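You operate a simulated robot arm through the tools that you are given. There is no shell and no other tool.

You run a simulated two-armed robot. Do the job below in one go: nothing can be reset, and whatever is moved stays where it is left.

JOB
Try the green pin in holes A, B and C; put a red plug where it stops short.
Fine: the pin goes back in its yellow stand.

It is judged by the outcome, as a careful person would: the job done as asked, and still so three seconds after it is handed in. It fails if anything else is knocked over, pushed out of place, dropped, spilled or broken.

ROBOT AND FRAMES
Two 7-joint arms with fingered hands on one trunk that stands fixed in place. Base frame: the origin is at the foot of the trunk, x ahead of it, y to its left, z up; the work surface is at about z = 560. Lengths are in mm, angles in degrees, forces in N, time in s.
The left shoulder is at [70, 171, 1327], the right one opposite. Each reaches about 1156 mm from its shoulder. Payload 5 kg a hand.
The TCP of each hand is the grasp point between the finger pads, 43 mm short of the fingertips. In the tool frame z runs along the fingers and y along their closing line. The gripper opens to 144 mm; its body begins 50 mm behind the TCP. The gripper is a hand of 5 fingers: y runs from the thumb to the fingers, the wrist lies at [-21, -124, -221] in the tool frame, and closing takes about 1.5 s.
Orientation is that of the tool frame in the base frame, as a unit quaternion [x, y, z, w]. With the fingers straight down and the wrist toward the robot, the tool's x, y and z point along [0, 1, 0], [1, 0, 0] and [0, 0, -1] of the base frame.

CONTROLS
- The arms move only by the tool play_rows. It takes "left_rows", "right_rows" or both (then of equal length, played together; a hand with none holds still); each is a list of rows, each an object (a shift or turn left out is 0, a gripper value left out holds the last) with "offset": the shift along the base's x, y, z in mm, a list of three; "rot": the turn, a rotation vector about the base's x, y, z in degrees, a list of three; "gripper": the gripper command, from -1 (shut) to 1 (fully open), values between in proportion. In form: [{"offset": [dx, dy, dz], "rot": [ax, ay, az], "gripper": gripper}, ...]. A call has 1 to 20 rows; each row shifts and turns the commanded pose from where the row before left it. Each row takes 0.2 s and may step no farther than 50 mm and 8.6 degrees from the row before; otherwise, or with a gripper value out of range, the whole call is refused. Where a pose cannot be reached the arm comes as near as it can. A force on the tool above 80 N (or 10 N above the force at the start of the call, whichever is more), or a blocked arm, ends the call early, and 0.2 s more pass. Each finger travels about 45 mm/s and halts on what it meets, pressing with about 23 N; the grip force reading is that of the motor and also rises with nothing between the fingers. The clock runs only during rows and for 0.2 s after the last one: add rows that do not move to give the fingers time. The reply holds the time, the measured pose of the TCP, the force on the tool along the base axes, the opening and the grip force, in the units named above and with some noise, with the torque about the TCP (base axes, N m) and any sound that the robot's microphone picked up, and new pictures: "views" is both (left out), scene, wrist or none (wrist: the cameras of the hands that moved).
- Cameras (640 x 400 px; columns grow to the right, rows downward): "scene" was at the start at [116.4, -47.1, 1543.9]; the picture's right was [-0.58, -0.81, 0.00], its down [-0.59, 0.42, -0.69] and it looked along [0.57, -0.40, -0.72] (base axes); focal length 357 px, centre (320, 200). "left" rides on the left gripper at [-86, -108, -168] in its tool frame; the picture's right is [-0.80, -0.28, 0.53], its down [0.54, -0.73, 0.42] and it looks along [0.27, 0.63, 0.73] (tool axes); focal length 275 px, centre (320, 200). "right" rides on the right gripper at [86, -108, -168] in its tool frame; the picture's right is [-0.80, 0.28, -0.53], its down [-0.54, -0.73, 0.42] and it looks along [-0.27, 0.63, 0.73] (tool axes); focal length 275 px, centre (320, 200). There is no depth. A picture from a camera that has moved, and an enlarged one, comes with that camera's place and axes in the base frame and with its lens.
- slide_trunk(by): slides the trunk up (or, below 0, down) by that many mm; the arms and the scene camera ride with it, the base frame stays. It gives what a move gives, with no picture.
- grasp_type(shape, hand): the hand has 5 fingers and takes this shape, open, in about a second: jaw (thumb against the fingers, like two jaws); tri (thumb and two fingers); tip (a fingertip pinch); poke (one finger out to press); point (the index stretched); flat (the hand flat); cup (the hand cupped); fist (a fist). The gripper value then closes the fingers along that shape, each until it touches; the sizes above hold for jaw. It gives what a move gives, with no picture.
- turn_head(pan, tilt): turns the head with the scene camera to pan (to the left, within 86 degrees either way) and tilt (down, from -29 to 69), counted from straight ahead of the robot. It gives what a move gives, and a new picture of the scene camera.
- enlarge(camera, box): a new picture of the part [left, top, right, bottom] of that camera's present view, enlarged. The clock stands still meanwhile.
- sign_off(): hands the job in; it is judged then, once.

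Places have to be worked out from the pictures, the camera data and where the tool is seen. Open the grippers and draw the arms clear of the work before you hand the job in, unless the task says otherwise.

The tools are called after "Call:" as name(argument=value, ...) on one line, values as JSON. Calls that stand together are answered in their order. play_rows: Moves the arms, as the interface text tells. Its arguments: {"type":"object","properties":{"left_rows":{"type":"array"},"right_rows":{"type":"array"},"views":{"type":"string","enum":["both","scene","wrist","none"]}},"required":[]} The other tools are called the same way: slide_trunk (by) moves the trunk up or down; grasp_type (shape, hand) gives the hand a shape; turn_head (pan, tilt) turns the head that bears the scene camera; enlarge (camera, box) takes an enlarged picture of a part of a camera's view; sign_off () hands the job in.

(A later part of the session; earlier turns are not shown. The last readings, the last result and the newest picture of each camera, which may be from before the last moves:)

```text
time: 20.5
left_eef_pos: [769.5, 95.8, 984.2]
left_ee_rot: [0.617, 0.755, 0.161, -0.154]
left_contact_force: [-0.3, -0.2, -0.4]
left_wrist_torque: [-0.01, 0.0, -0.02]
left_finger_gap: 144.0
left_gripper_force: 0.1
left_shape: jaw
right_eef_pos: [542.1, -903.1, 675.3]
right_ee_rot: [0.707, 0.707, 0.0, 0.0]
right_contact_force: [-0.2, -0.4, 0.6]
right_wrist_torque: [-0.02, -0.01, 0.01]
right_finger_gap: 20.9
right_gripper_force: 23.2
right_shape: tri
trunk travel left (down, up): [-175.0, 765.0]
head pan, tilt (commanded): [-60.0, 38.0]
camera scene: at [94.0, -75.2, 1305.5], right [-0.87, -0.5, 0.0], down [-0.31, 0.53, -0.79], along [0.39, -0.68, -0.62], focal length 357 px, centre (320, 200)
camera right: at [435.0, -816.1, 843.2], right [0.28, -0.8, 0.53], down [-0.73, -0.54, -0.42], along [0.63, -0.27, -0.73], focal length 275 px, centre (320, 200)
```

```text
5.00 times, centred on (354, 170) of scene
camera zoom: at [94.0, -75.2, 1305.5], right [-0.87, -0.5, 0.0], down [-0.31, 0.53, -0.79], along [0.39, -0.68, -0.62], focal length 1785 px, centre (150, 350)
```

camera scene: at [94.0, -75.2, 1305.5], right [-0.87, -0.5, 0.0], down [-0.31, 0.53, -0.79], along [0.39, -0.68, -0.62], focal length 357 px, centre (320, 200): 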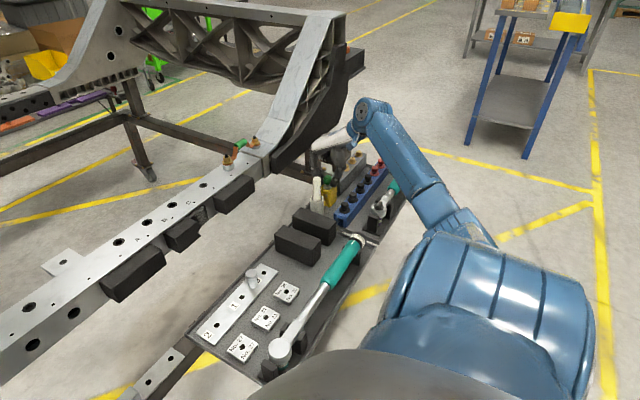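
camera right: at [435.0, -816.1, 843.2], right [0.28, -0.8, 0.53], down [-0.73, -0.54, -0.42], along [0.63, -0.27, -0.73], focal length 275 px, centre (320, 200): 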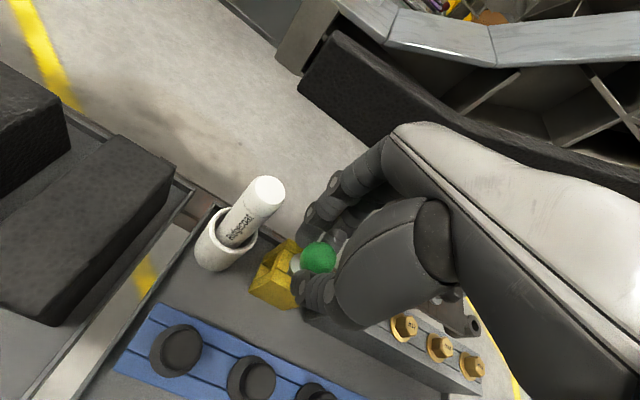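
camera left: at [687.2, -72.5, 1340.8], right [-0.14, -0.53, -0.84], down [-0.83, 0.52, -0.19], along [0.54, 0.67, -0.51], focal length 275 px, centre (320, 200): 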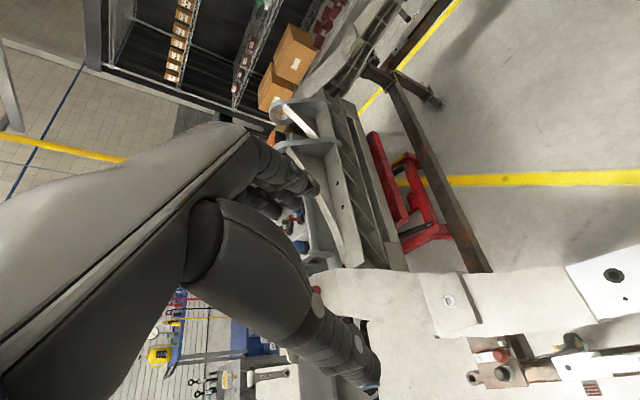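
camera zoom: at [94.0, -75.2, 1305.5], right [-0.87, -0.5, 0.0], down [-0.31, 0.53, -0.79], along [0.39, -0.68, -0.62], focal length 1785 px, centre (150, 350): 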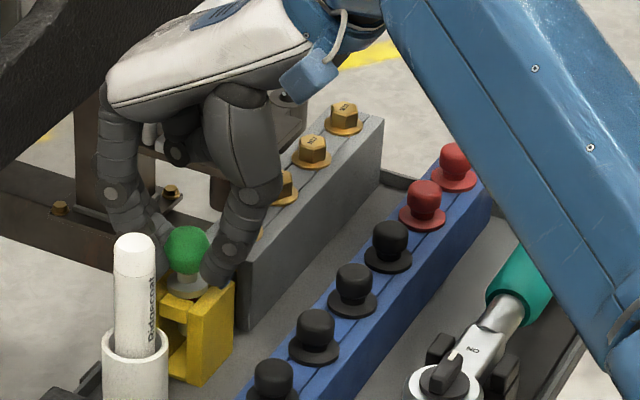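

The grip holds the ball at 23 N (seated TCP pose noted: [542.1,-903.1,675.3]). I lift slowly straight up to draw the pin out.

Call:
play_rows(right_rows=[{"offset": [0, 0, 5], "gripper": -1}, {"offset": [0, 0, 10]}, {"offset": [0, 0, 15]}, {"offset": [0, 0, 20]}, {"offset": [0, 0, 20]}, {"offset": [0, 0, 20]}, {"offset": [0, 0, 20]}, {"offset": [0, 0, 0]}], views="both")

Call:
enlarge(camera="right", box=[220, 180, 412, 300])

Call:
enlarge(camera="scene", box=[290, 110, 418, 190])

```text
time: 22.3
left_eef_pos: [770.4, 94.8, 982.6]
left_ee_rot: [0.617, 0.755, 0.161, -0.154]
left_contact_force: [0.2, -0.2, -0.3]
left_wrist_torque: [0.02, 0.01, 0.01]
left_finger_gap: 143.8
left_gripper_force: 0.1
left_shape: jaw
right_eef_pos: [544.3, -904.5, 785.4]
right_ee_rot: [0.707, 0.707, -0.001, -0.001]
right_contact_force: [0.1, -0.4, -1.3]
right_wrist_torque: [0.04, -0.01, 0.03]
right_finger_gap: 21.2
right_gripper_force: 23.3
right_shape: tri
trunk travel left (down, up): [-175.0, 765.0]
head pan, tilt (commanded): [-60.0, 38.0]
camera scene: at [94.2, -75.5, 1305.4], right [-0.87, -0.5, 0.0], down [-0.31, 0.53, -0.79], along [0.39, -0.68, -0.62], focal length 357 px, centre (320, 200)
camera right: at [436.3, -817.1, 953.1], right [0.28, -0.8, 0.53], down [-0.73, -0.54, -0.42], along [0.63, -0.27, -0.73], focal length 275 px, centre (320, 200)
```

scene: 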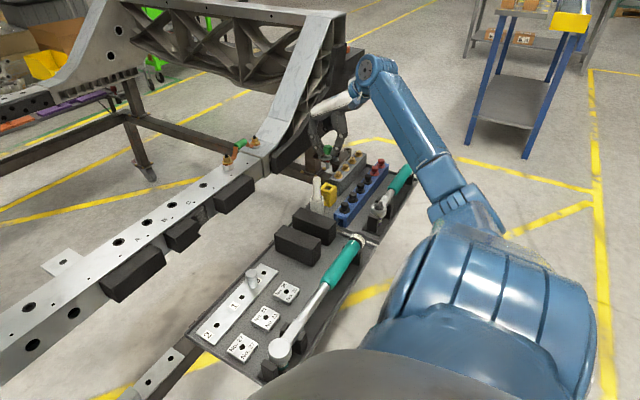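
right: 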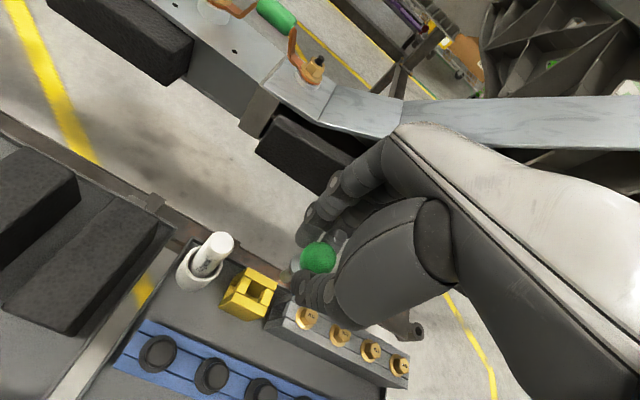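

```text
3.33 times, centred on (316, 240) of right
camera zoom: at [436.3, -817.1, 953.1], right [0.28, -0.8, 0.53], down [-0.73, -0.54, -0.42], along [0.63, -0.27, -0.73], focal length 918 px, centre (333, 67)
```

zoom: 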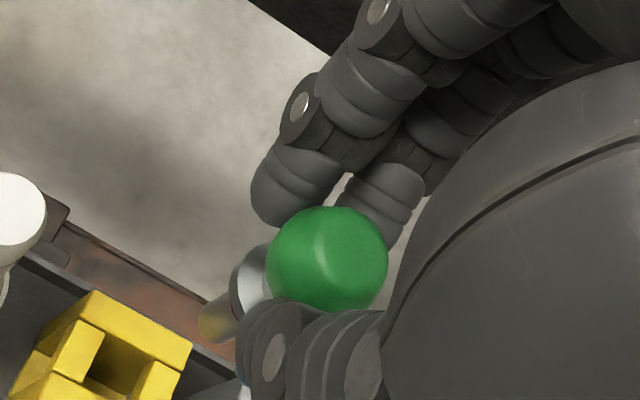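

```text
5.00 times, centred on (354, 150) of scene
camera zoom: at [94.2, -75.5, 1305.4], right [-0.87, -0.5, 0.0], down [-0.31, 0.53, -0.79], along [0.39, -0.68, -0.62], focal length 1785 px, centre (150, 450)
```

zoom: 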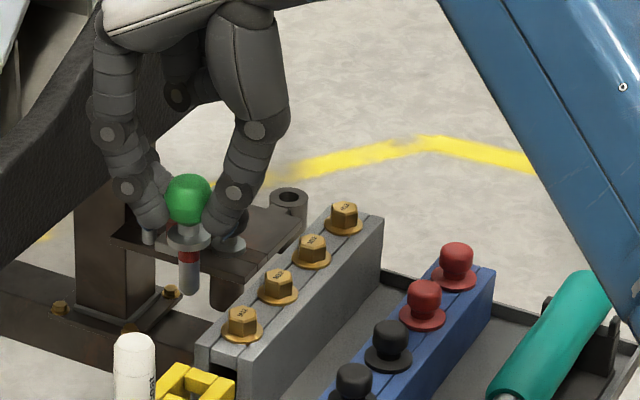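

The pin is out: flange ≈53 mm and tip ≈95 mm below the TCP, with a red band at the top of the shaft, about vertical. I lift higher and carry it left toward the beam, then in over hole A's neighborhood.

Call:
play_rows(right_rows=[{"offset": [0, 0, 40], "gripper": -1}, {"offset": [0, 0, 40]}, {"offset": [0, 0, 40]}, {"offset": [0, 45, 0]}, {"offset": [0, 45, 0]}, {"offset": [0, 45, 0]}, {"offset": [0, 45, 0]}, {"offset": [0, 45, 0]}, {"offset": [0, 45, 0]}, {"offset": [0, 45, 0]}, {"offset": [0, 45, 0]}, {"offset": [0, 45, 0]}, {"offset": [0, 45, 0]}, {"offset": [0, 0, 0]}], views="none")

Call:
turn_head(pan=-30, tilt=38)

```text
time: 25.3
left_eef_pos: [769.9, 95.7, 983.3]
left_ee_rot: [0.618, 0.754, 0.159, -0.154]
left_contact_force: [0.5, -0.5, -0.9]
left_wrist_torque: [0.02, -0.01, -0.02]
left_finger_gap: 143.8
left_gripper_force: 0.0
left_shape: jaw
right_eef_pos: [542.2, -453.7, 907.2]
right_ee_rot: [0.708, 0.706, 0.0, 0.0]
right_contact_force: [0.2, -0.6, -0.4]
right_wrist_torque: [-0.01, 0.01, -0.01]
right_finger_gap: 21.1
right_gripper_force: 23.0
right_shape: tri
trunk travel left (down, up): [-175.0, 765.0]
head pan, tilt (commanded): [-60.0, 38.0]
```

```text
time: 26.2
left_eef_pos: [769.6, 96.2, 983.8]
left_ee_rot: [0.617, 0.755, 0.159, -0.153]
left_contact_force: [-0.5, 1.1, 0.5]
left_wrist_torque: [0.01, -0.01, 0.0]
left_finger_gap: 144.0
left_gripper_force: 0.1
left_shape: jaw
right_eef_pos: [542.9, -453.4, 905.4]
right_ee_rot: [0.706, 0.708, -0.001, 0.0]
right_contact_force: [0.2, 0.6, -1.2]
right_wrist_torque: [0.01, 0.01, -0.03]
right_finger_gap: 20.9
right_gripper_force: 22.9
right_shape: tri
trunk travel left (down, up): [-175.0, 765.0]
head pan, tilt (commanded): [-30.0, 38.0]
camera scene: at [125.6, -43.6, 1305.5], right [-0.5, -0.87, 0.0], down [-0.53, 0.31, -0.79], along [0.68, -0.39, -0.62], focal length 357 px, centre (320, 200)
```

scene: 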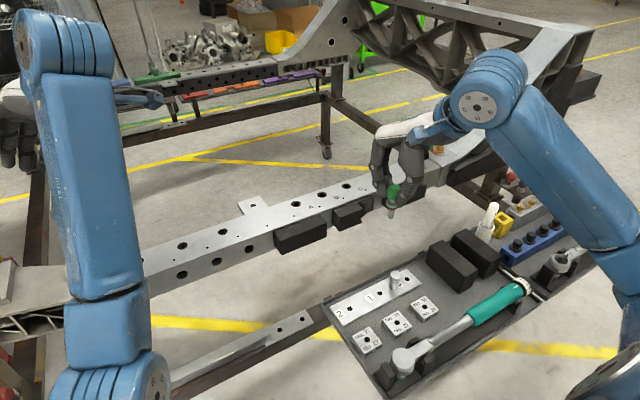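

The right hand with the pin is clear. I move it toward hole A, staying high, and look at the holes with the wrist camera.

Call:
play_rows(right_rows=[{"offset": [30, 27, 0]}, {"offset": [30, 27, 0]}, {"offset": [30, 27, 0]}, {"offset": [30, 27, 0]}, {"offset": [30, 0, 0]}, {"offset": [0, 0, 0]}], views="both")

Call:
enlarge(camera="right", box=[160, 160, 352, 280])

Call:
enlarge(camera="scene", box=[270, 140, 430, 240])

```text
time: 27.6
left_eef_pos: [769.6, 95.7, 983.0]
left_ee_rot: [0.616, 0.756, 0.159, -0.154]
left_contact_force: [-0.2, 0.2, 0.3]
left_wrist_torque: [0.03, -0.01, -0.03]
left_finger_gap: 143.8
left_gripper_force: 0.1
left_shape: jaw
right_eef_pos: [693.5, -347.0, 904.5]
right_ee_rot: [0.707, 0.707, 0.001, 0.0]
right_contact_force: [-0.2, 0.1, -0.4]
right_wrist_torque: [0.02, 0.02, -0.02]
right_finger_gap: 20.6
right_gripper_force: 23.3
right_shape: tri
trunk travel left (down, up): [-175.0, 765.0]
head pan, tilt (commanded): [-30.0, 38.0]
camera scene: at [125.2, -43.4, 1305.6], right [-0.5, -0.87, 0.0], down [-0.53, 0.31, -0.79], along [0.68, -0.39, -0.62], focal length 357 px, centre (320, 200)
camera right: at [585.9, -260.4, 1072.0], right [0.28, -0.8, 0.53], down [-0.73, -0.54, -0.42], along [0.63, -0.27, -0.73], focal length 275 px, centre (320, 200)
```

scene: 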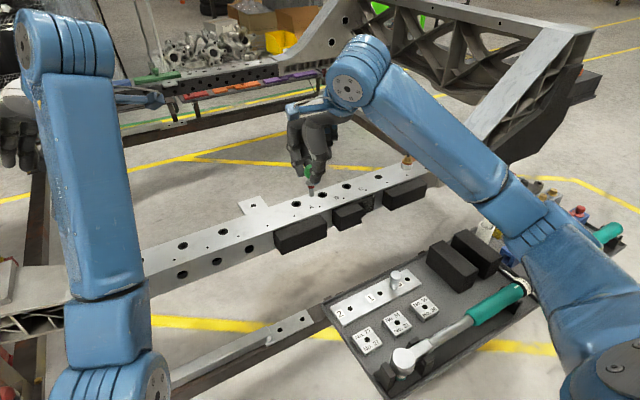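
right: 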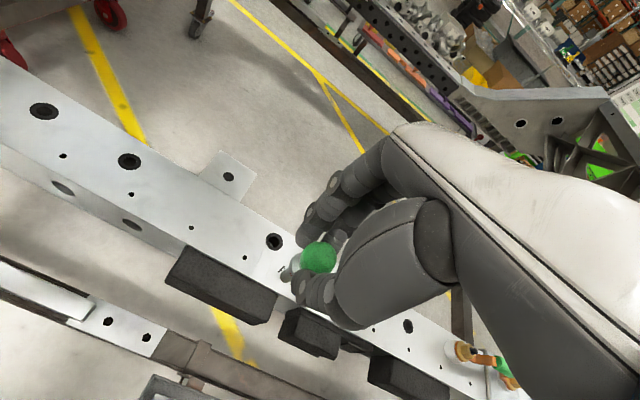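

```text
3.33 times, centred on (256, 220) of right
camera zoom: at [585.9, -260.4, 1072.0], right [0.28, -0.8, 0.53], down [-0.73, -0.54, -0.42], along [0.63, -0.27, -0.73], focal length 918 px, centre (533, 133)
```

zoom: 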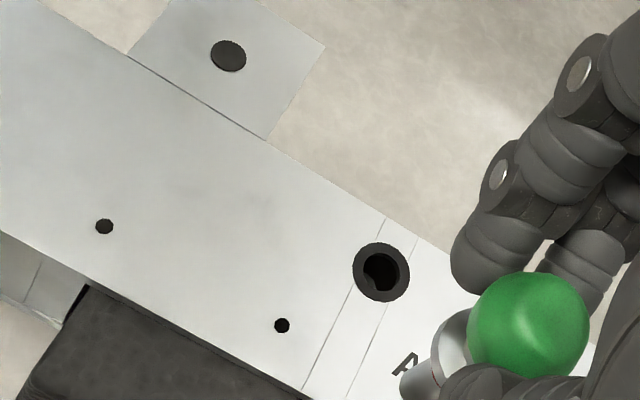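

```text
4.00 times, centred on (350, 190) of scene
camera zoom: at [125.2, -43.4, 1305.6], right [-0.5, -0.87, 0.0], down [-0.53, 0.31, -0.79], along [0.68, -0.39, -0.62], focal length 1428 px, centre (200, 240)
```

zoom: 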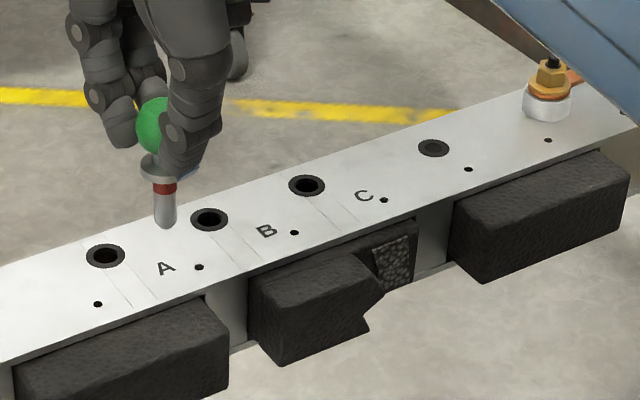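

Holes triangulate to A [758.5,-340.6], B [758.2,-415.6], C [758.2,-490.5], top surface z≈749, labels being just right of and nearer than their holes. I move the pin so its tip hangs about 15 mm above hole A and compare tip and hole in both views.

Call:
play_rows(right_rows=[{"offset": [22, 3, 0]}, {"offset": [22, 3, -10]}, {"offset": [19.8, 2.7, -14]}, {"offset": [0, 0, -20]}, {"offset": [0, 0, 0]}, {"offset": [0, 0, 0]}], views="none")

Call:
enlarge(camera="right", box=[240, 210, 368, 290])

Call:
enlarge(camera="scene", box=[260, 140, 388, 220])

```text
time: 29.0
left_eef_pos: [770.7, 95.1, 984.2]
left_ee_rot: [0.617, 0.755, 0.16, -0.153]
left_contact_force: [0.9, -0.1, 0.4]
left_wrist_torque: [0.03, 0.03, -0.01]
left_finger_gap: 143.9
left_gripper_force: 0.1
left_shape: jaw
right_eef_pos: [757.8, -338.1, 861.2]
right_ee_rot: [0.707, 0.707, -0.001, -0.001]
right_contact_force: [-0.9, -0.2, -0.5]
right_wrist_torque: [0.0, -0.01, 0.0]
right_finger_gap: 20.9
right_gripper_force: 23.1
right_shape: tri
trunk travel left (down, up): [-175.0, 765.0]
head pan, tilt (commanded): [-30.0, 38.0]
```

```text
5.00 times, centred on (304, 250) of right
camera zoom: at [649.7, -251.7, 1028.4], right [0.28, -0.8, 0.53], down [-0.73, -0.54, -0.42], along [0.63, -0.27, -0.73], focal length 1376 px, centre (400, -50)
```

zoom: 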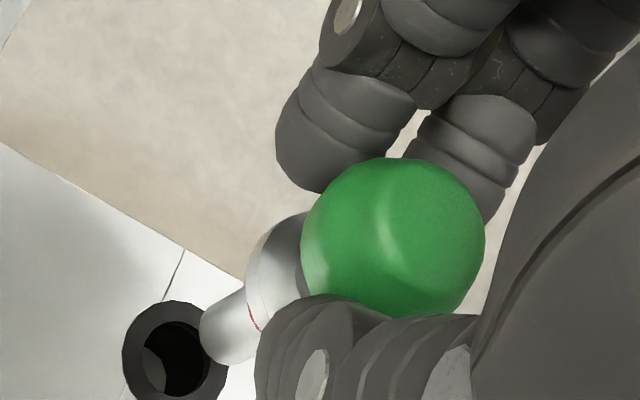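

```text
5.00 times, centred on (324, 180) of scene
camera zoom: at [125.7, -43.7, 1305.5], right [-0.5, -0.87, 0.0], down [-0.53, 0.31, -0.79], along [0.68, -0.39, -0.62], focal length 1785 px, centre (300, 300)
```

zoom: 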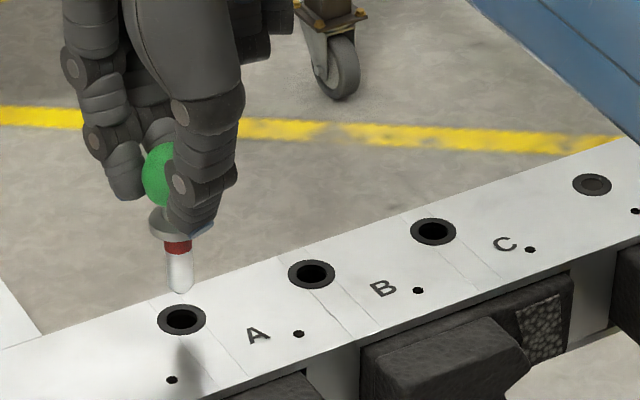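

Laterally the tip is above hole A in the scene view; forward alignment is uncertain by a few mm. I lower 12 mm so that the parallax shrinks and compare again.

Call:
play_rows(right_rows=[{"offset": [0, 0, -6]}, {"offset": [0, 0, -6]}, {"offset": [0, 0, 0]}], views="none")

Call:
enlarge(camera="right", box=[240, 220, 336, 280])

Call:
enlarge(camera="scene", box=[264, 170, 328, 210])

```text
time: 29.8
left_eef_pos: [769.7, 97.2, 983.8]
left_ee_rot: [0.618, 0.755, 0.159, -0.153]
left_contact_force: [-0.1, 0.1, 0.1]
left_wrist_torque: [0.03, 0.02, -0.02]
left_finger_gap: 143.8
left_gripper_force: 0.1
left_shape: jaw
right_eef_pos: [757.6, -336.9, 848.9]
right_ee_rot: [0.707, 0.707, 0.0, 0.0]
right_contact_force: [-0.1, -0.1, -1.2]
right_wrist_torque: [-0.02, 0.02, 0.02]
right_finger_gap: 20.7
right_gripper_force: 22.7
right_shape: tri
trunk travel left (down, up): [-175.0, 765.0]
head pan, tilt (commanded): [-30.0, 38.0]
```

```text
6.67 times, centred on (288, 250) of right
camera zoom: at [649.6, -250.9, 1016.5], right [0.28, -0.8, 0.53], down [-0.73, -0.54, -0.42], along [0.63, -0.27, -0.73], focal length 1835 px, centre (533, -133)
```

zoom: 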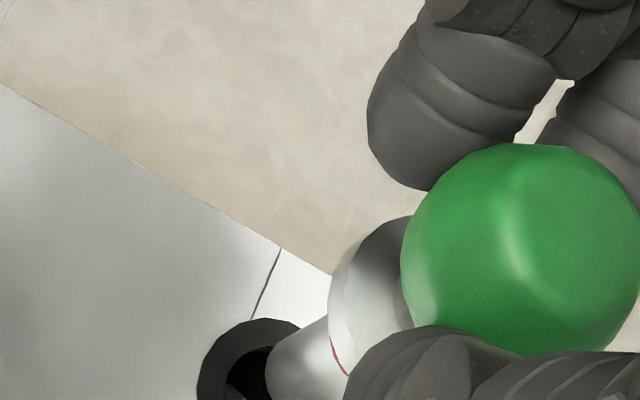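

```text
10.00 times, centred on (296, 190) of scene
camera zoom: at [125.7, -43.5, 1305.5], right [-0.5, -0.87, 0.0], down [-0.53, 0.31, -0.79], along [0.68, -0.39, -0.62], focal length 3570 px, centre (560, 300)
```

zoom: 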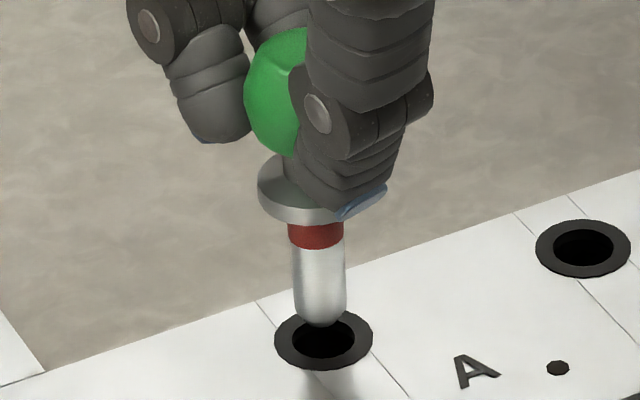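

In the scene view the pin stands vertical and close over hole A. I take the wrist view lower down to judge forward alignment.

Call:
enlarge(camera="right", box=[230, 240, 326, 300])

```text
6.67 times, centred on (278, 270) of right
camera zoom: at [649.6, -250.9, 1016.5], right [0.28, -0.8, 0.53], down [-0.73, -0.54, -0.42], along [0.63, -0.27, -0.73], focal length 1835 px, centre (600, -267)
```

zoom: 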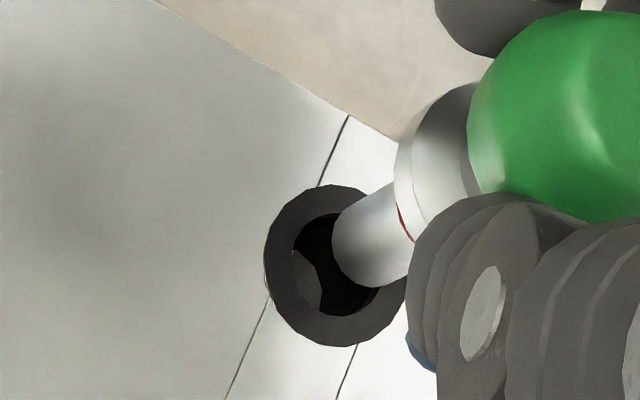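

Both views share nearly the same azimuth and show the axis about 0.8 mm too far to image left; the nose is rounded and the hole about 15.7 mm versus a 13 mm shaft. I nudge the pin by [-0.4,-0.7] and lower it gently in small steps, watching the force.

Call:
play_rows(right_rows=[{"offset": [-0.4, -0.7, -3]}, {"offset": [0, 0, -3]}, {"offset": [0, 0, -3]}, {"offset": [0, 0, -3]}, {"offset": [0, 0, 0]}], views="none")

Call:
enlarge(camera="right", box=[240, 230, 336, 290])

Call:
enlarge(camera="scene", box=[264, 170, 328, 210])

```text
time: 31.0
left_eef_pos: [770.2, 95.9, 983.3]
left_ee_rot: [0.617, 0.755, 0.16, -0.153]
left_contact_force: [-0.5, 0.0, -0.5]
left_wrist_torque: [0.02, 0.0, -0.02]
left_finger_gap: 144.0
left_gripper_force: 0.0
left_shape: jaw
right_eef_pos: [756.4, -337.8, 837.3]
right_ee_rot: [0.708, 0.706, -0.001, 0.0]
right_contact_force: [0.6, -0.5, -0.4]
right_wrist_torque: [-0.01, -0.03, 0.0]
right_finger_gap: 20.9
right_gripper_force: 23.4
right_shape: tri
trunk travel left (down, up): [-175.0, 765.0]
head pan, tilt (commanded): [-30.0, 38.0]
```

```text
6.67 times, centred on (288, 260) of right
camera zoom: at [648.2, -251.1, 1005.1], right [0.28, -0.8, 0.53], down [-0.73, -0.54, -0.42], along [0.63, -0.27, -0.73], focal length 1835 px, centre (533, -200)
```

zoom: 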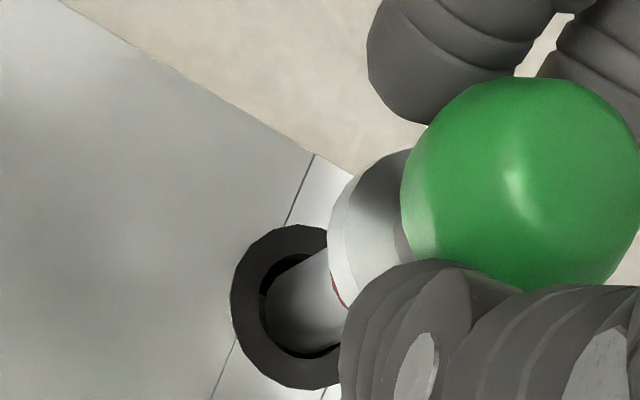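

```text
10.00 times, centred on (296, 190) of scene
camera zoom: at [125.7, -43.5, 1305.5], right [-0.5, -0.87, 0.0], down [-0.53, 0.31, -0.79], along [0.68, -0.39, -0.62], focal length 3570 px, centre (560, 300)
```

zoom: 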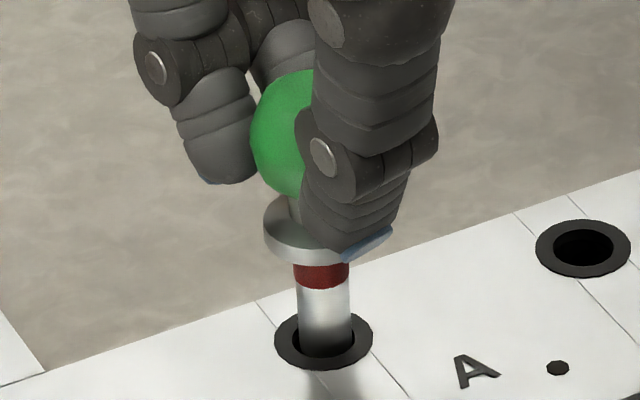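

The nose is inside hole A with no contact force. I continue lowering in small steps.

Call:
play_rows(right_rows=[{"offset": [0, 0, -3]}, {"offset": [0, 0, -3]}, {"offset": [0, 0, -3]}, {"offset": [0, 0, -3]}, {"offset": [0, 0, 0]}], views="none")

Call:
enlarge(camera="scene", box=[264, 170, 328, 210])

Call:
enlarge(camera="right", box=[240, 230, 336, 290])

```text
time: 32.2
left_eef_pos: [770.3, 96.2, 983.0]
left_ee_rot: [0.618, 0.755, 0.16, -0.153]
left_contact_force: [0.0, 0.3, 0.2]
left_wrist_torque: [0.01, -0.01, -0.03]
left_finger_gap: 143.7
left_gripper_force: 0.1
left_shape: jaw
right_eef_pos: [756.2, -337.1, 826.5]
right_ee_rot: [0.707, 0.707, -0.001, 0.0]
right_contact_force: [-0.1, -0.1, 0.0]
right_wrist_torque: [-0.01, -0.03, 0.01]
right_finger_gap: 20.8
right_gripper_force: 22.8
right_shape: tri
trunk travel left (down, up): [-175.0, 765.0]
head pan, tilt (commanded): [-30.0, 38.0]
```

```text
10.00 times, centred on (296, 190) of scene
camera zoom: at [125.7, -43.5, 1305.5], right [-0.5, -0.87, 0.0], down [-0.53, 0.31, -0.79], along [0.68, -0.39, -0.62], focal length 3570 px, centre (560, 300)
```

zoom: 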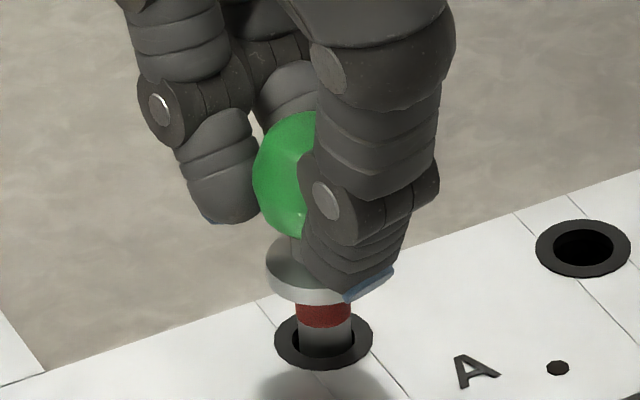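

```text
6.67 times, centred on (288, 260) of right
camera zoom: at [648.2, -251.1, 993.0], right [0.28, -0.8, 0.53], down [-0.73, -0.54, -0.42], along [0.63, -0.27, -0.73], focal length 1835 px, centre (533, -200)
```

zoom: 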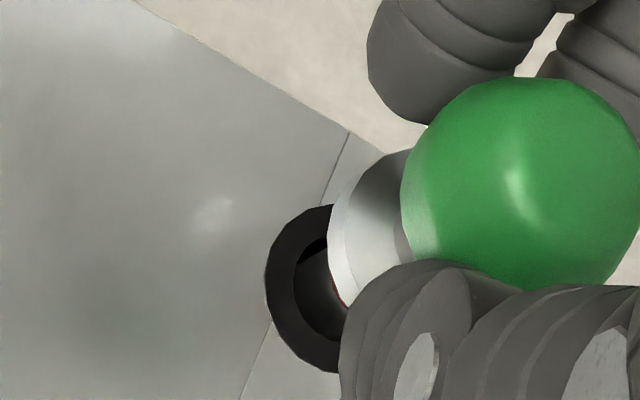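

Still free; the shaft is about 15 mm in. I continue down.

Call:
play_rows(right_rows=[{"offset": [0, 0, -3]}, {"offset": [0, 0, -3]}, {"offset": [0, 0, -3]}, {"offset": [0, 0, -3]}, {"offset": [0, 0, 0]}], views="none")

Call:
enlarge(camera="scene", box=[264, 170, 328, 210])

```text
time: 33.4
left_eef_pos: [768.6, 96.7, 986.4]
left_ee_rot: [0.616, 0.756, 0.16, -0.153]
left_contact_force: [0.4, 0.1, 0.3]
left_wrist_torque: [-0.02, 0.01, -0.05]
left_finger_gap: 144.0
left_gripper_force: 0.0
left_shape: jaw
right_eef_pos: [755.6, -336.9, 820.5]
right_ee_rot: [0.707, 0.707, 0.003, 0.003]
right_contact_force: [-2.0, -0.7, 32.2]
right_wrist_torque: [-0.16, 0.03, 0.0]
right_finger_gap: 22.5
right_gripper_force: 22.8
right_shape: tri
trunk travel left (down, up): [-175.0, 765.0]
head pan, tilt (commanded): [-30.0, 38.0]
```

```text
10.00 times, centred on (296, 190) of scene
camera zoom: at [122.6, -42.2, 1306.2], right [-0.5, -0.87, 0.0], down [-0.53, 0.31, -0.79], along [0.68, -0.39, -0.61], focal length 3570 px, centre (560, 300)
```

zoom: 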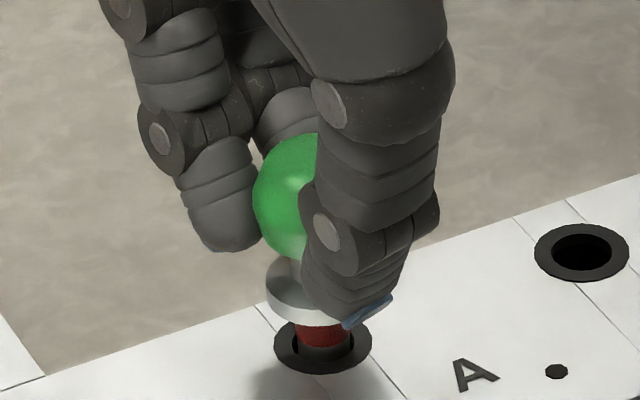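

At TCP z≈820.5 the pin meets a stop (32 N up, hardly any side force) with the red band still showing. I back off and retry with a small lateral shift to make sure it is not just catching an edge.

Call:
play_rows(right_rows=[{"offset": [0, 0, 5]}, {"offset": [1.2, 0, 5]}, {"offset": [0, 0, -2]}, {"offset": [0, 0, -2]}, {"offset": [0, 0, 0]}], views="none")

Call:
play_rows(right_rows=[{"offset": [0, 0, -2]}, {"offset": [0, 0, 0]}], views="none")

Call:
enlarge(camera="right", box=[220, 180, 412, 300])

```text
time: 34.6
left_eef_pos: [769.2, 95.2, 984.4]
left_ee_rot: [0.617, 0.755, 0.16, -0.153]
left_contact_force: [0.5, 0.6, 0.3]
left_wrist_torque: [0.0, -0.01, 0.0]
left_finger_gap: 143.8
left_gripper_force: 0.2
left_shape: jaw
right_eef_pos: [757.6, -336.2, 819.9]
right_ee_rot: [0.707, 0.707, -0.001, 0.0]
right_contact_force: [-2.0, -1.0, 9.4]
right_wrist_torque: [-0.02, 0.17, -0.03]
right_finger_gap: 22.0
right_gripper_force: 22.4
right_shape: tri
trunk travel left (down, up): [-175.0, 765.0]
head pan, tilt (commanded): [-30.0, 38.0]
```

```text
time: 35.2
left_eef_pos: [769.6, 96.9, 984.2]
left_ee_rot: [0.616, 0.756, 0.161, -0.153]
left_contact_force: [0.6, -0.5, 0.0]
left_wrist_torque: [0.0, 0.01, 0.02]
left_finger_gap: 143.9
left_gripper_force: 0.2
left_shape: jaw
right_eef_pos: [757.0, -337.3, 819.8]
right_ee_rot: [0.707, 0.708, 0.001, 0.0]
right_contact_force: [-2.0, -0.1, 18.2]
right_wrist_torque: [0.01, 0.13, 0.01]
right_finger_gap: 22.2
right_gripper_force: 23.2
right_shape: tri
trunk travel left (down, up): [-175.0, 765.0]
head pan, tilt (commanded): [-30.0, 38.0]
```

```text
3.33 times, centred on (316, 240) of right
camera zoom: at [648.1, -250.2, 986.8], right [0.28, -0.8, 0.54], down [-0.72, -0.54, -0.42], along [0.63, -0.27, -0.73], focal length 918 px, centre (333, 67)
```

zoom: 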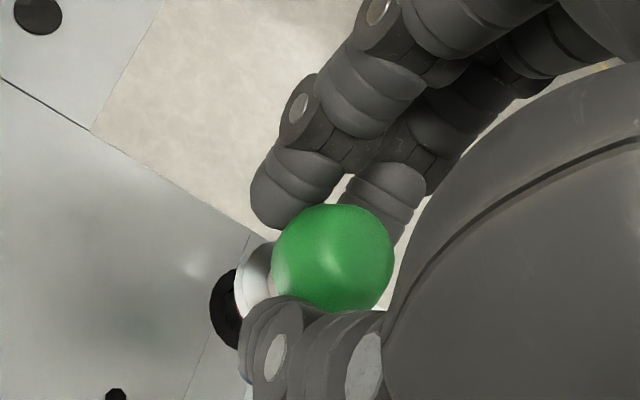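

It stops at the same height again, so hole A stops the pin short (red band showing). I lift the pin out and move over to hole B.

Call:
play_rows(right_rows=[{"offset": [0, 0, 5]}, {"offset": [0, 0, 10]}, {"offset": [0, 0, 15]}, {"offset": [0, 0, 15]}, {"offset": [0, 0, 5]}, {"offset": [0, -25, 0]}, {"offset": [-0.4, -25, 0]}, {"offset": [0, -25.2, 0]}, {"offset": [0, 0, -10]}, {"offset": [0, 0, 0]}], views="none")

Call:
enlarge(camera="scene", box=[288, 150, 352, 190])

Call:
enlarge(camera="scene", box=[288, 165, 352, 205])

Call:
enlarge(camera="right", box=[230, 240, 326, 300])

```text
time: 37.4
left_eef_pos: [770.9, 95.2, 984.0]
left_ee_rot: [0.617, 0.755, 0.16, -0.154]
left_contact_force: [0.2, -0.6, 0.0]
left_wrist_torque: [0.03, 0.0, 0.0]
left_finger_gap: 143.7
left_gripper_force: 0.0
left_shape: jaw
right_eef_pos: [755.2, -413.2, 857.2]
right_ee_rot: [0.707, 0.707, 0.0, 0.0]
right_contact_force: [-0.1, -0.8, -0.1]
right_wrist_torque: [-0.02, -0.04, -0.03]
right_finger_gap: 21.9
right_gripper_force: 22.4
right_shape: tri
trunk travel left (down, up): [-175.0, 765.0]
head pan, tilt (commanded): [-30.0, 38.0]
```

```text
10.00 times, centred on (320, 170) of scene
camera zoom: at [125.5, -43.7, 1305.5], right [-0.5, -0.87, 0.0], down [-0.53, 0.31, -0.79], along [0.68, -0.39, -0.62], focal length 3570 px, centre (320, 500)
```

zoom: 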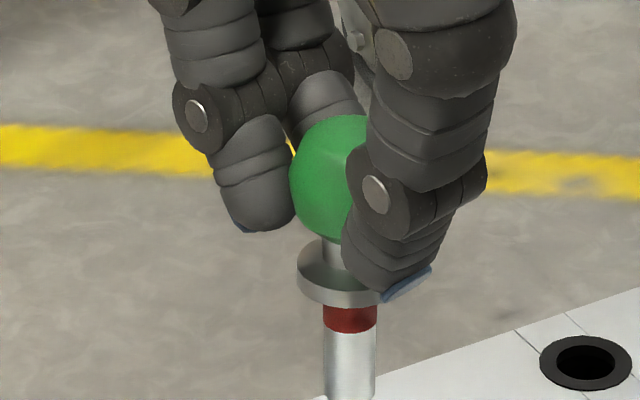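

```text
10.00 times, centred on (320, 185) of scene
camera zoom: at [125.5, -43.7, 1305.5], right [-0.5, -0.87, 0.0], down [-0.53, 0.31, -0.79], along [0.68, -0.39, -0.62], focal length 3570 px, centre (320, 350)
```

zoom: 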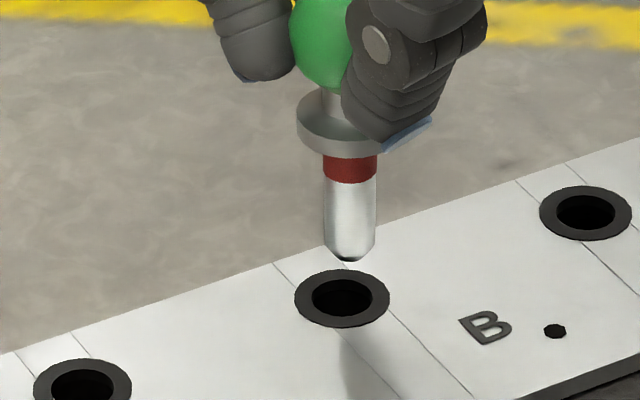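

```text
6.67 times, centred on (278, 270) of right
camera zoom: at [647.8, -327.8, 1024.2], right [0.28, -0.8, 0.53], down [-0.73, -0.54, -0.42], along [0.63, -0.27, -0.73], focal length 1835 px, centre (600, -267)
```

zoom: 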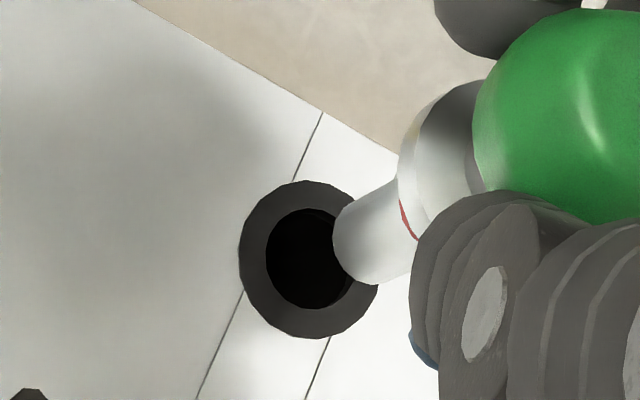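

Over hole B the pin is about 1.9 mm off to image right. I correct by [0.8,1.7] and lower 10 mm.

Call:
play_rows(right_rows=[{"offset": [0.8, 1.7, 0]}, {"offset": [0, 0, -5]}, {"offset": [0, 0, -5]}, {"offset": [0, 0, 0]}, {"offset": [0, 0, 0]}], views="none")

Call:
enlarge(camera="scene", box=[288, 165, 352, 205])

Call:
enlarge(camera="right", box=[230, 240, 326, 300])

```text
time: 38.6
left_eef_pos: [769.5, 95.3, 983.2]
left_ee_rot: [0.617, 0.755, 0.159, -0.153]
left_contact_force: [-0.6, 0.2, 0.4]
left_wrist_torque: [-0.02, -0.02, -0.03]
left_finger_gap: 144.1
left_gripper_force: 0.1
left_shape: jaw
right_eef_pos: [758.2, -411.5, 847.0]
right_ee_rot: [0.707, 0.707, -0.001, -0.001]
right_contact_force: [0.8, -0.2, -0.9]
right_wrist_torque: [-0.05, -0.01, 0.0]
right_finger_gap: 21.8
right_gripper_force: 22.7
right_shape: tri
trunk travel left (down, up): [-175.0, 765.0]
head pan, tilt (commanded): [-30.0, 38.0]
```

```text
10.00 times, centred on (320, 185) of scene
camera zoom: at [125.8, -43.5, 1305.5], right [-0.5, -0.87, 0.0], down [-0.53, 0.31, -0.79], along [0.68, -0.39, -0.62], focal length 3570 px, centre (320, 350)
```

zoom: 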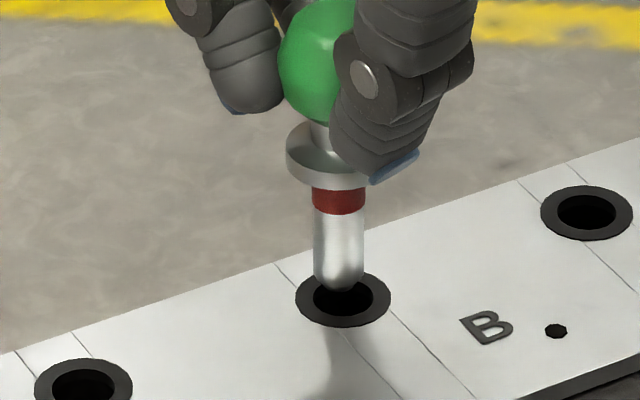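

```text
6.67 times, centred on (278, 270) of right
camera zoom: at [649.2, -325.1, 1014.5], right [0.28, -0.8, 0.53], down [-0.73, -0.54, -0.42], along [0.63, -0.27, -0.73], focal length 1835 px, centre (600, -267)
```

zoom: 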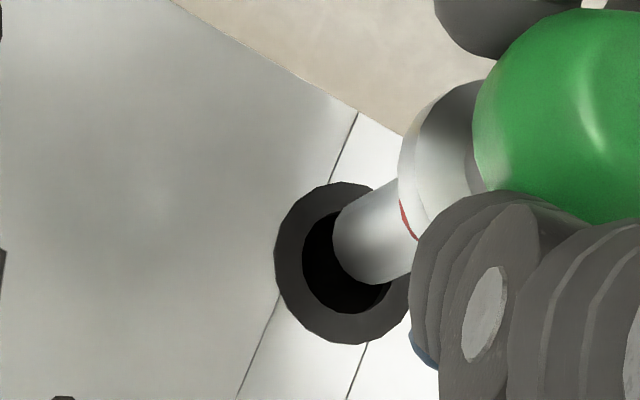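

Now about 0.9 mm to image left; I correct by [-0.8,-0.9] and lower in 3 mm steps watching the force.

Call:
play_rows(right_rows=[{"offset": [-0.8, -0.9, 0]}, {"offset": [0, 0, -3]}, {"offset": [0, 0, -3]}, {"offset": [0, 0, -3]}, {"offset": [0, 0, -3]}, {"offset": [0, 0, 0]}], views="none")

Call:
enlarge(camera="scene", box=[288, 165, 352, 205])

Call:
enlarge(camera="right", box=[230, 240, 326, 300])

```text
time: 40.0
left_eef_pos: [770.0, 96.4, 982.8]
left_ee_rot: [0.617, 0.755, 0.16, -0.153]
left_contact_force: [0.0, 0.3, -0.1]
left_wrist_torque: [-0.01, 0.0, -0.01]
left_finger_gap: 143.8
left_gripper_force: 0.0
left_shape: jaw
right_eef_pos: [757.3, -412.2, 836.5]
right_ee_rot: [0.708, 0.707, 0.0, 0.0]
right_contact_force: [0.3, 0.2, -0.3]
right_wrist_torque: [-0.01, -0.02, 0.0]
right_finger_gap: 21.6
right_gripper_force: 22.9
right_shape: tri
trunk travel left (down, up): [-175.0, 765.0]
head pan, tilt (commanded): [-30.0, 38.0]
```

```text
10.00 times, centred on (320, 185) of scene
camera zoom: at [125.7, -43.5, 1305.5], right [-0.5, -0.87, 0.0], down [-0.53, 0.31, -0.79], along [0.68, -0.39, -0.62], focal length 3570 px, centre (320, 350)
```

zoom: 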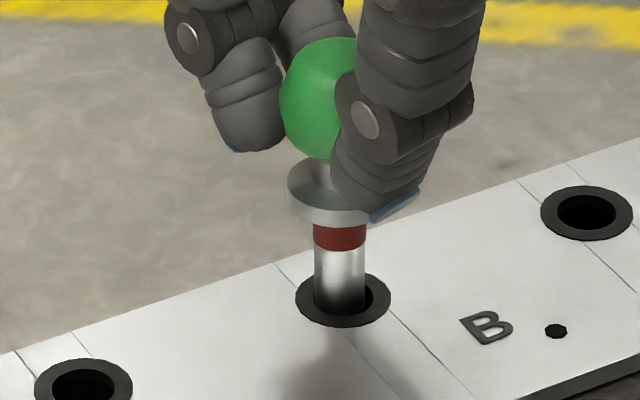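

```text
6.67 times, centred on (278, 270) of right
camera zoom: at [648.9, -325.2, 1003.3], right [0.28, -0.8, 0.53], down [-0.73, -0.54, -0.42], along [0.63, -0.27, -0.73], focal length 1835 px, centre (600, -267)
```

zoom: 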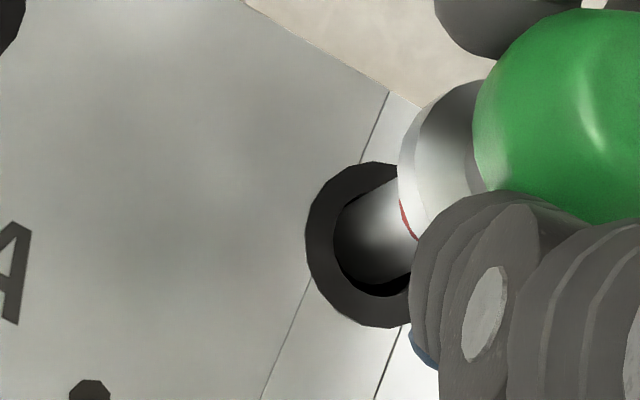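

The nose has entered B, still ~1 mm to image left. I nudge [-0.4,-0.7] and lower further.

Call:
play_rows(right_rows=[{"offset": [-0.4, -0.7, 0]}, {"offset": [0, 0, -3]}, {"offset": [0, 0, -3]}, {"offset": [0, 0, -3]}, {"offset": [0, 0, -3]}, {"offset": [0, 0, 0]}], views="none")

Call:
enlarge(camera="scene", box=[288, 165, 352, 205])

```text
time: 41.4
left_eef_pos: [770.6, 95.5, 983.4]
left_ee_rot: [0.617, 0.755, 0.16, -0.153]
left_contact_force: [1.0, -0.6, -0.5]
left_wrist_torque: [-0.02, -0.02, 0.02]
left_finger_gap: 143.9
left_gripper_force: 0.0
left_shape: jaw
right_eef_pos: [756.5, -412.6, 823.6]
right_ee_rot: [0.707, 0.707, 0.0, 0.0]
right_contact_force: [-0.3, 0.0, -0.6]
right_wrist_torque: [0.01, -0.01, -0.01]
right_finger_gap: 21.8
right_gripper_force: 22.9
right_shape: tri
trunk travel left (down, up): [-175.0, 765.0]
head pan, tilt (commanded): [-30.0, 38.0]
```

```text
10.00 times, centred on (320, 185) of scene
camera zoom: at [125.7, -43.5, 1305.5], right [-0.5, -0.87, 0.0], down [-0.53, 0.31, -0.79], along [0.68, -0.39, -0.62], focal length 3570 px, centre (320, 350)
```

zoom: 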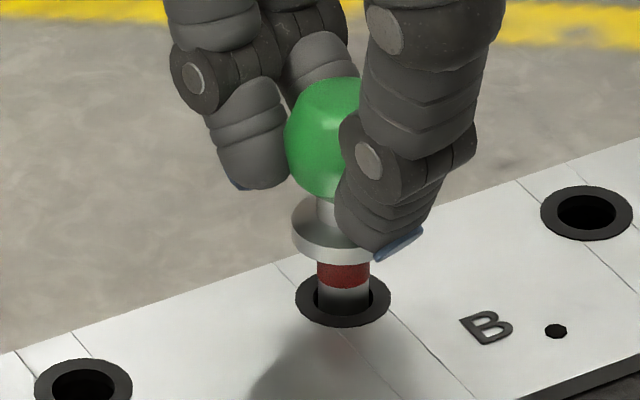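

Well centred and free at 823.6. I lower another 8 mm in 2 mm steps.

Call:
play_rows(right_rows=[{"offset": [0, 0, -2]}, {"offset": [0, 0, -2]}, {"offset": [0, 0, -2]}, {"offset": [0, 0, -2]}, {"offset": [0, 0, 0]}], views="none")

Call:
enlarge(camera="scene", box=[288, 165, 352, 205])

```text
time: 42.6
left_eef_pos: [770.7, 94.9, 983.3]
left_ee_rot: [0.617, 0.755, 0.16, -0.153]
left_contact_force: [0.2, 0.5, 0.4]
left_wrist_torque: [-0.01, -0.02, 0.02]
left_finger_gap: 143.8
left_gripper_force: 0.0
left_shape: jaw
right_eef_pos: [756.7, -413.3, 815.0]
right_ee_rot: [0.707, 0.707, 0.0, 0.0]
right_contact_force: [-0.6, -0.1, 0.9]
right_wrist_torque: [-0.01, -0.07, -0.01]
right_finger_gap: 21.7
right_gripper_force: 23.4
right_shape: tri
trunk travel left (down, up): [-175.0, 765.0]
head pan, tilt (commanded): [-30.0, 38.0]
```

```text
10.00 times, centred on (320, 185) of scene
camera zoom: at [125.7, -43.5, 1305.5], right [-0.5, -0.87, 0.0], down [-0.53, 0.31, -0.79], along [0.68, -0.39, -0.62], focal length 3570 px, centre (320, 350)
```

zoom: 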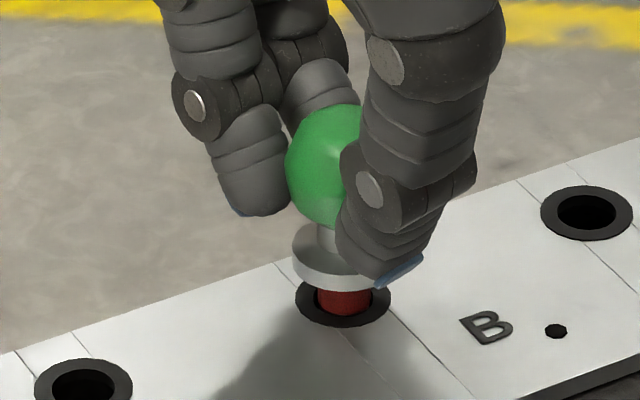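

B passes A's stop depth with no force. I go on down in 2 mm steps to see whether the flange seats.

Call:
play_rows(right_rows=[{"offset": [0, 0, -2]}, {"offset": [0, 0, -2]}, {"offset": [0, 0, -1]}, {"offset": [0, 0, -1]}, {"offset": [0, 0, 0]}], views="none")

Call:
enlarge(camera="scene", box=[288, 165, 352, 205])

```text
time: 43.8
left_eef_pos: [771.1, 95.6, 983.5]
left_ee_rot: [0.617, 0.755, 0.16, -0.154]
left_contact_force: [0.3, 0.0, -0.4]
left_wrist_torque: [0.0, 0.01, 0.0]
left_finger_gap: 144.1
left_gripper_force: 0.1
left_shape: jaw
right_eef_pos: [756.1, -413.0, 809.4]
right_ee_rot: [0.707, 0.707, -0.001, -0.002]
right_contact_force: [-0.2, -0.7, -1.1]
right_wrist_torque: [-0.04, 0.0, -0.03]
right_finger_gap: 21.9
right_gripper_force: 23.3
right_shape: tri
trunk travel left (down, up): [-175.0, 765.0]
head pan, tilt (commanded): [-30.0, 38.0]
```

```text
10.00 times, centred on (320, 185) of scene
camera zoom: at [125.7, -43.5, 1305.5], right [-0.5, -0.87, 0.0], down [-0.53, 0.31, -0.79], along [0.68, -0.39, -0.62], focal length 3570 px, centre (320, 350)
```

zoom: 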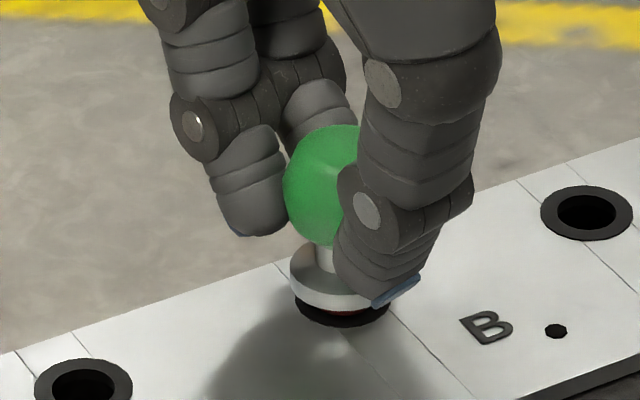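

Nearly seated; I lower in 1 mm steps until the flange meets the ring.

Call:
play_rows(right_rows=[{"offset": [0, 0, -1]}, {"offset": [0, 0, -1]}, {"offset": [0, 0, -1]}, {"offset": [0, 0, -1]}, {"offset": [0, 0, 0]}], views="none")

Call:
enlarge(camera="scene", box=[288, 165, 352, 205])

```text
time: 45.0
left_eef_pos: [770.4, 95.5, 982.8]
left_ee_rot: [0.617, 0.755, 0.16, -0.152]
left_contact_force: [-0.8, 0.0, 0.6]
left_wrist_torque: [0.0, 0.0, 0.0]
left_finger_gap: 143.9
left_gripper_force: 0.1
left_shape: jaw
right_eef_pos: [756.7, -412.6, 805.0]
right_ee_rot: [0.707, 0.707, 0.0, 0.0]
right_contact_force: [0.5, 0.2, 0.1]
right_wrist_torque: [0.0, 0.0, 0.01]
right_finger_gap: 21.7
right_gripper_force: 22.9
right_shape: tri
trunk travel left (down, up): [-175.0, 765.0]
head pan, tilt (commanded): [-30.0, 38.0]
```

```text
10.00 times, centred on (320, 185) of scene
camera zoom: at [125.7, -43.5, 1305.5], right [-0.5, -0.87, 0.0], down [-0.53, 0.31, -0.79], along [0.68, -0.39, -0.62], focal length 3570 px, centre (320, 350)
```

zoom: 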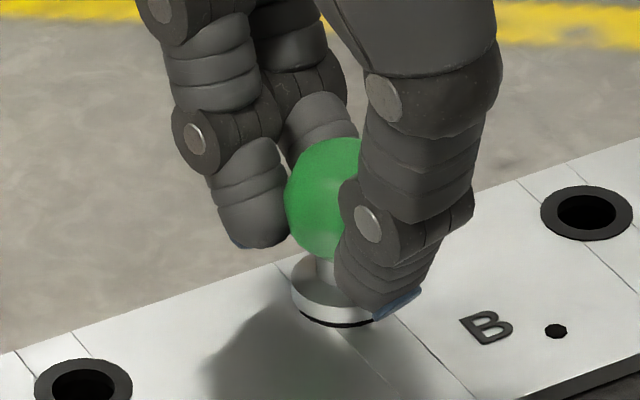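

Almost flush. I lower two more 1 mm steps to confirm seating by touch.

Call:
play_rows(right_rows=[{"offset": [0, 0, -1]}, {"offset": [0, 0, -1]}, {"offset": [0, 0, -0.5]}, {"offset": [0, 0, 0]}], views="none")

Call:
enlarge(camera="scene", box=[288, 165, 352, 205])

```text
time: 46.0
left_eef_pos: [769.2, 96.5, 985.3]
left_ee_rot: [0.617, 0.756, 0.159, -0.153]
left_contact_force: [-0.4, -0.8, -0.1]
left_wrist_torque: [-0.01, 0.02, 0.02]
left_finger_gap: 144.0
left_gripper_force: 0.0
left_shape: jaw
right_eef_pos: [756.7, -411.6, 804.2]
right_ee_rot: [0.707, 0.707, 0.001, 0.001]
right_contact_force: [0.2, 0.3, 7.4]
right_wrist_torque: [-0.04, -0.08, 0.03]
right_finger_gap: 21.8
right_gripper_force: 23.0
right_shape: tri
trunk travel left (down, up): [-175.0, 765.0]
head pan, tilt (commanded): [-30.0, 38.0]
```

```text
10.00 times, centred on (320, 185) of scene
camera zoom: at [125.1, -43.1, 1305.6], right [-0.5, -0.87, 0.0], down [-0.53, 0.31, -0.79], along [0.68, -0.39, -0.62], focal length 3570 px, centre (320, 350)
```

zoom: 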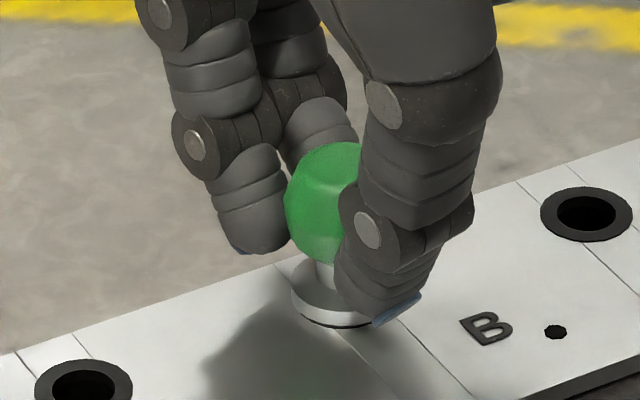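

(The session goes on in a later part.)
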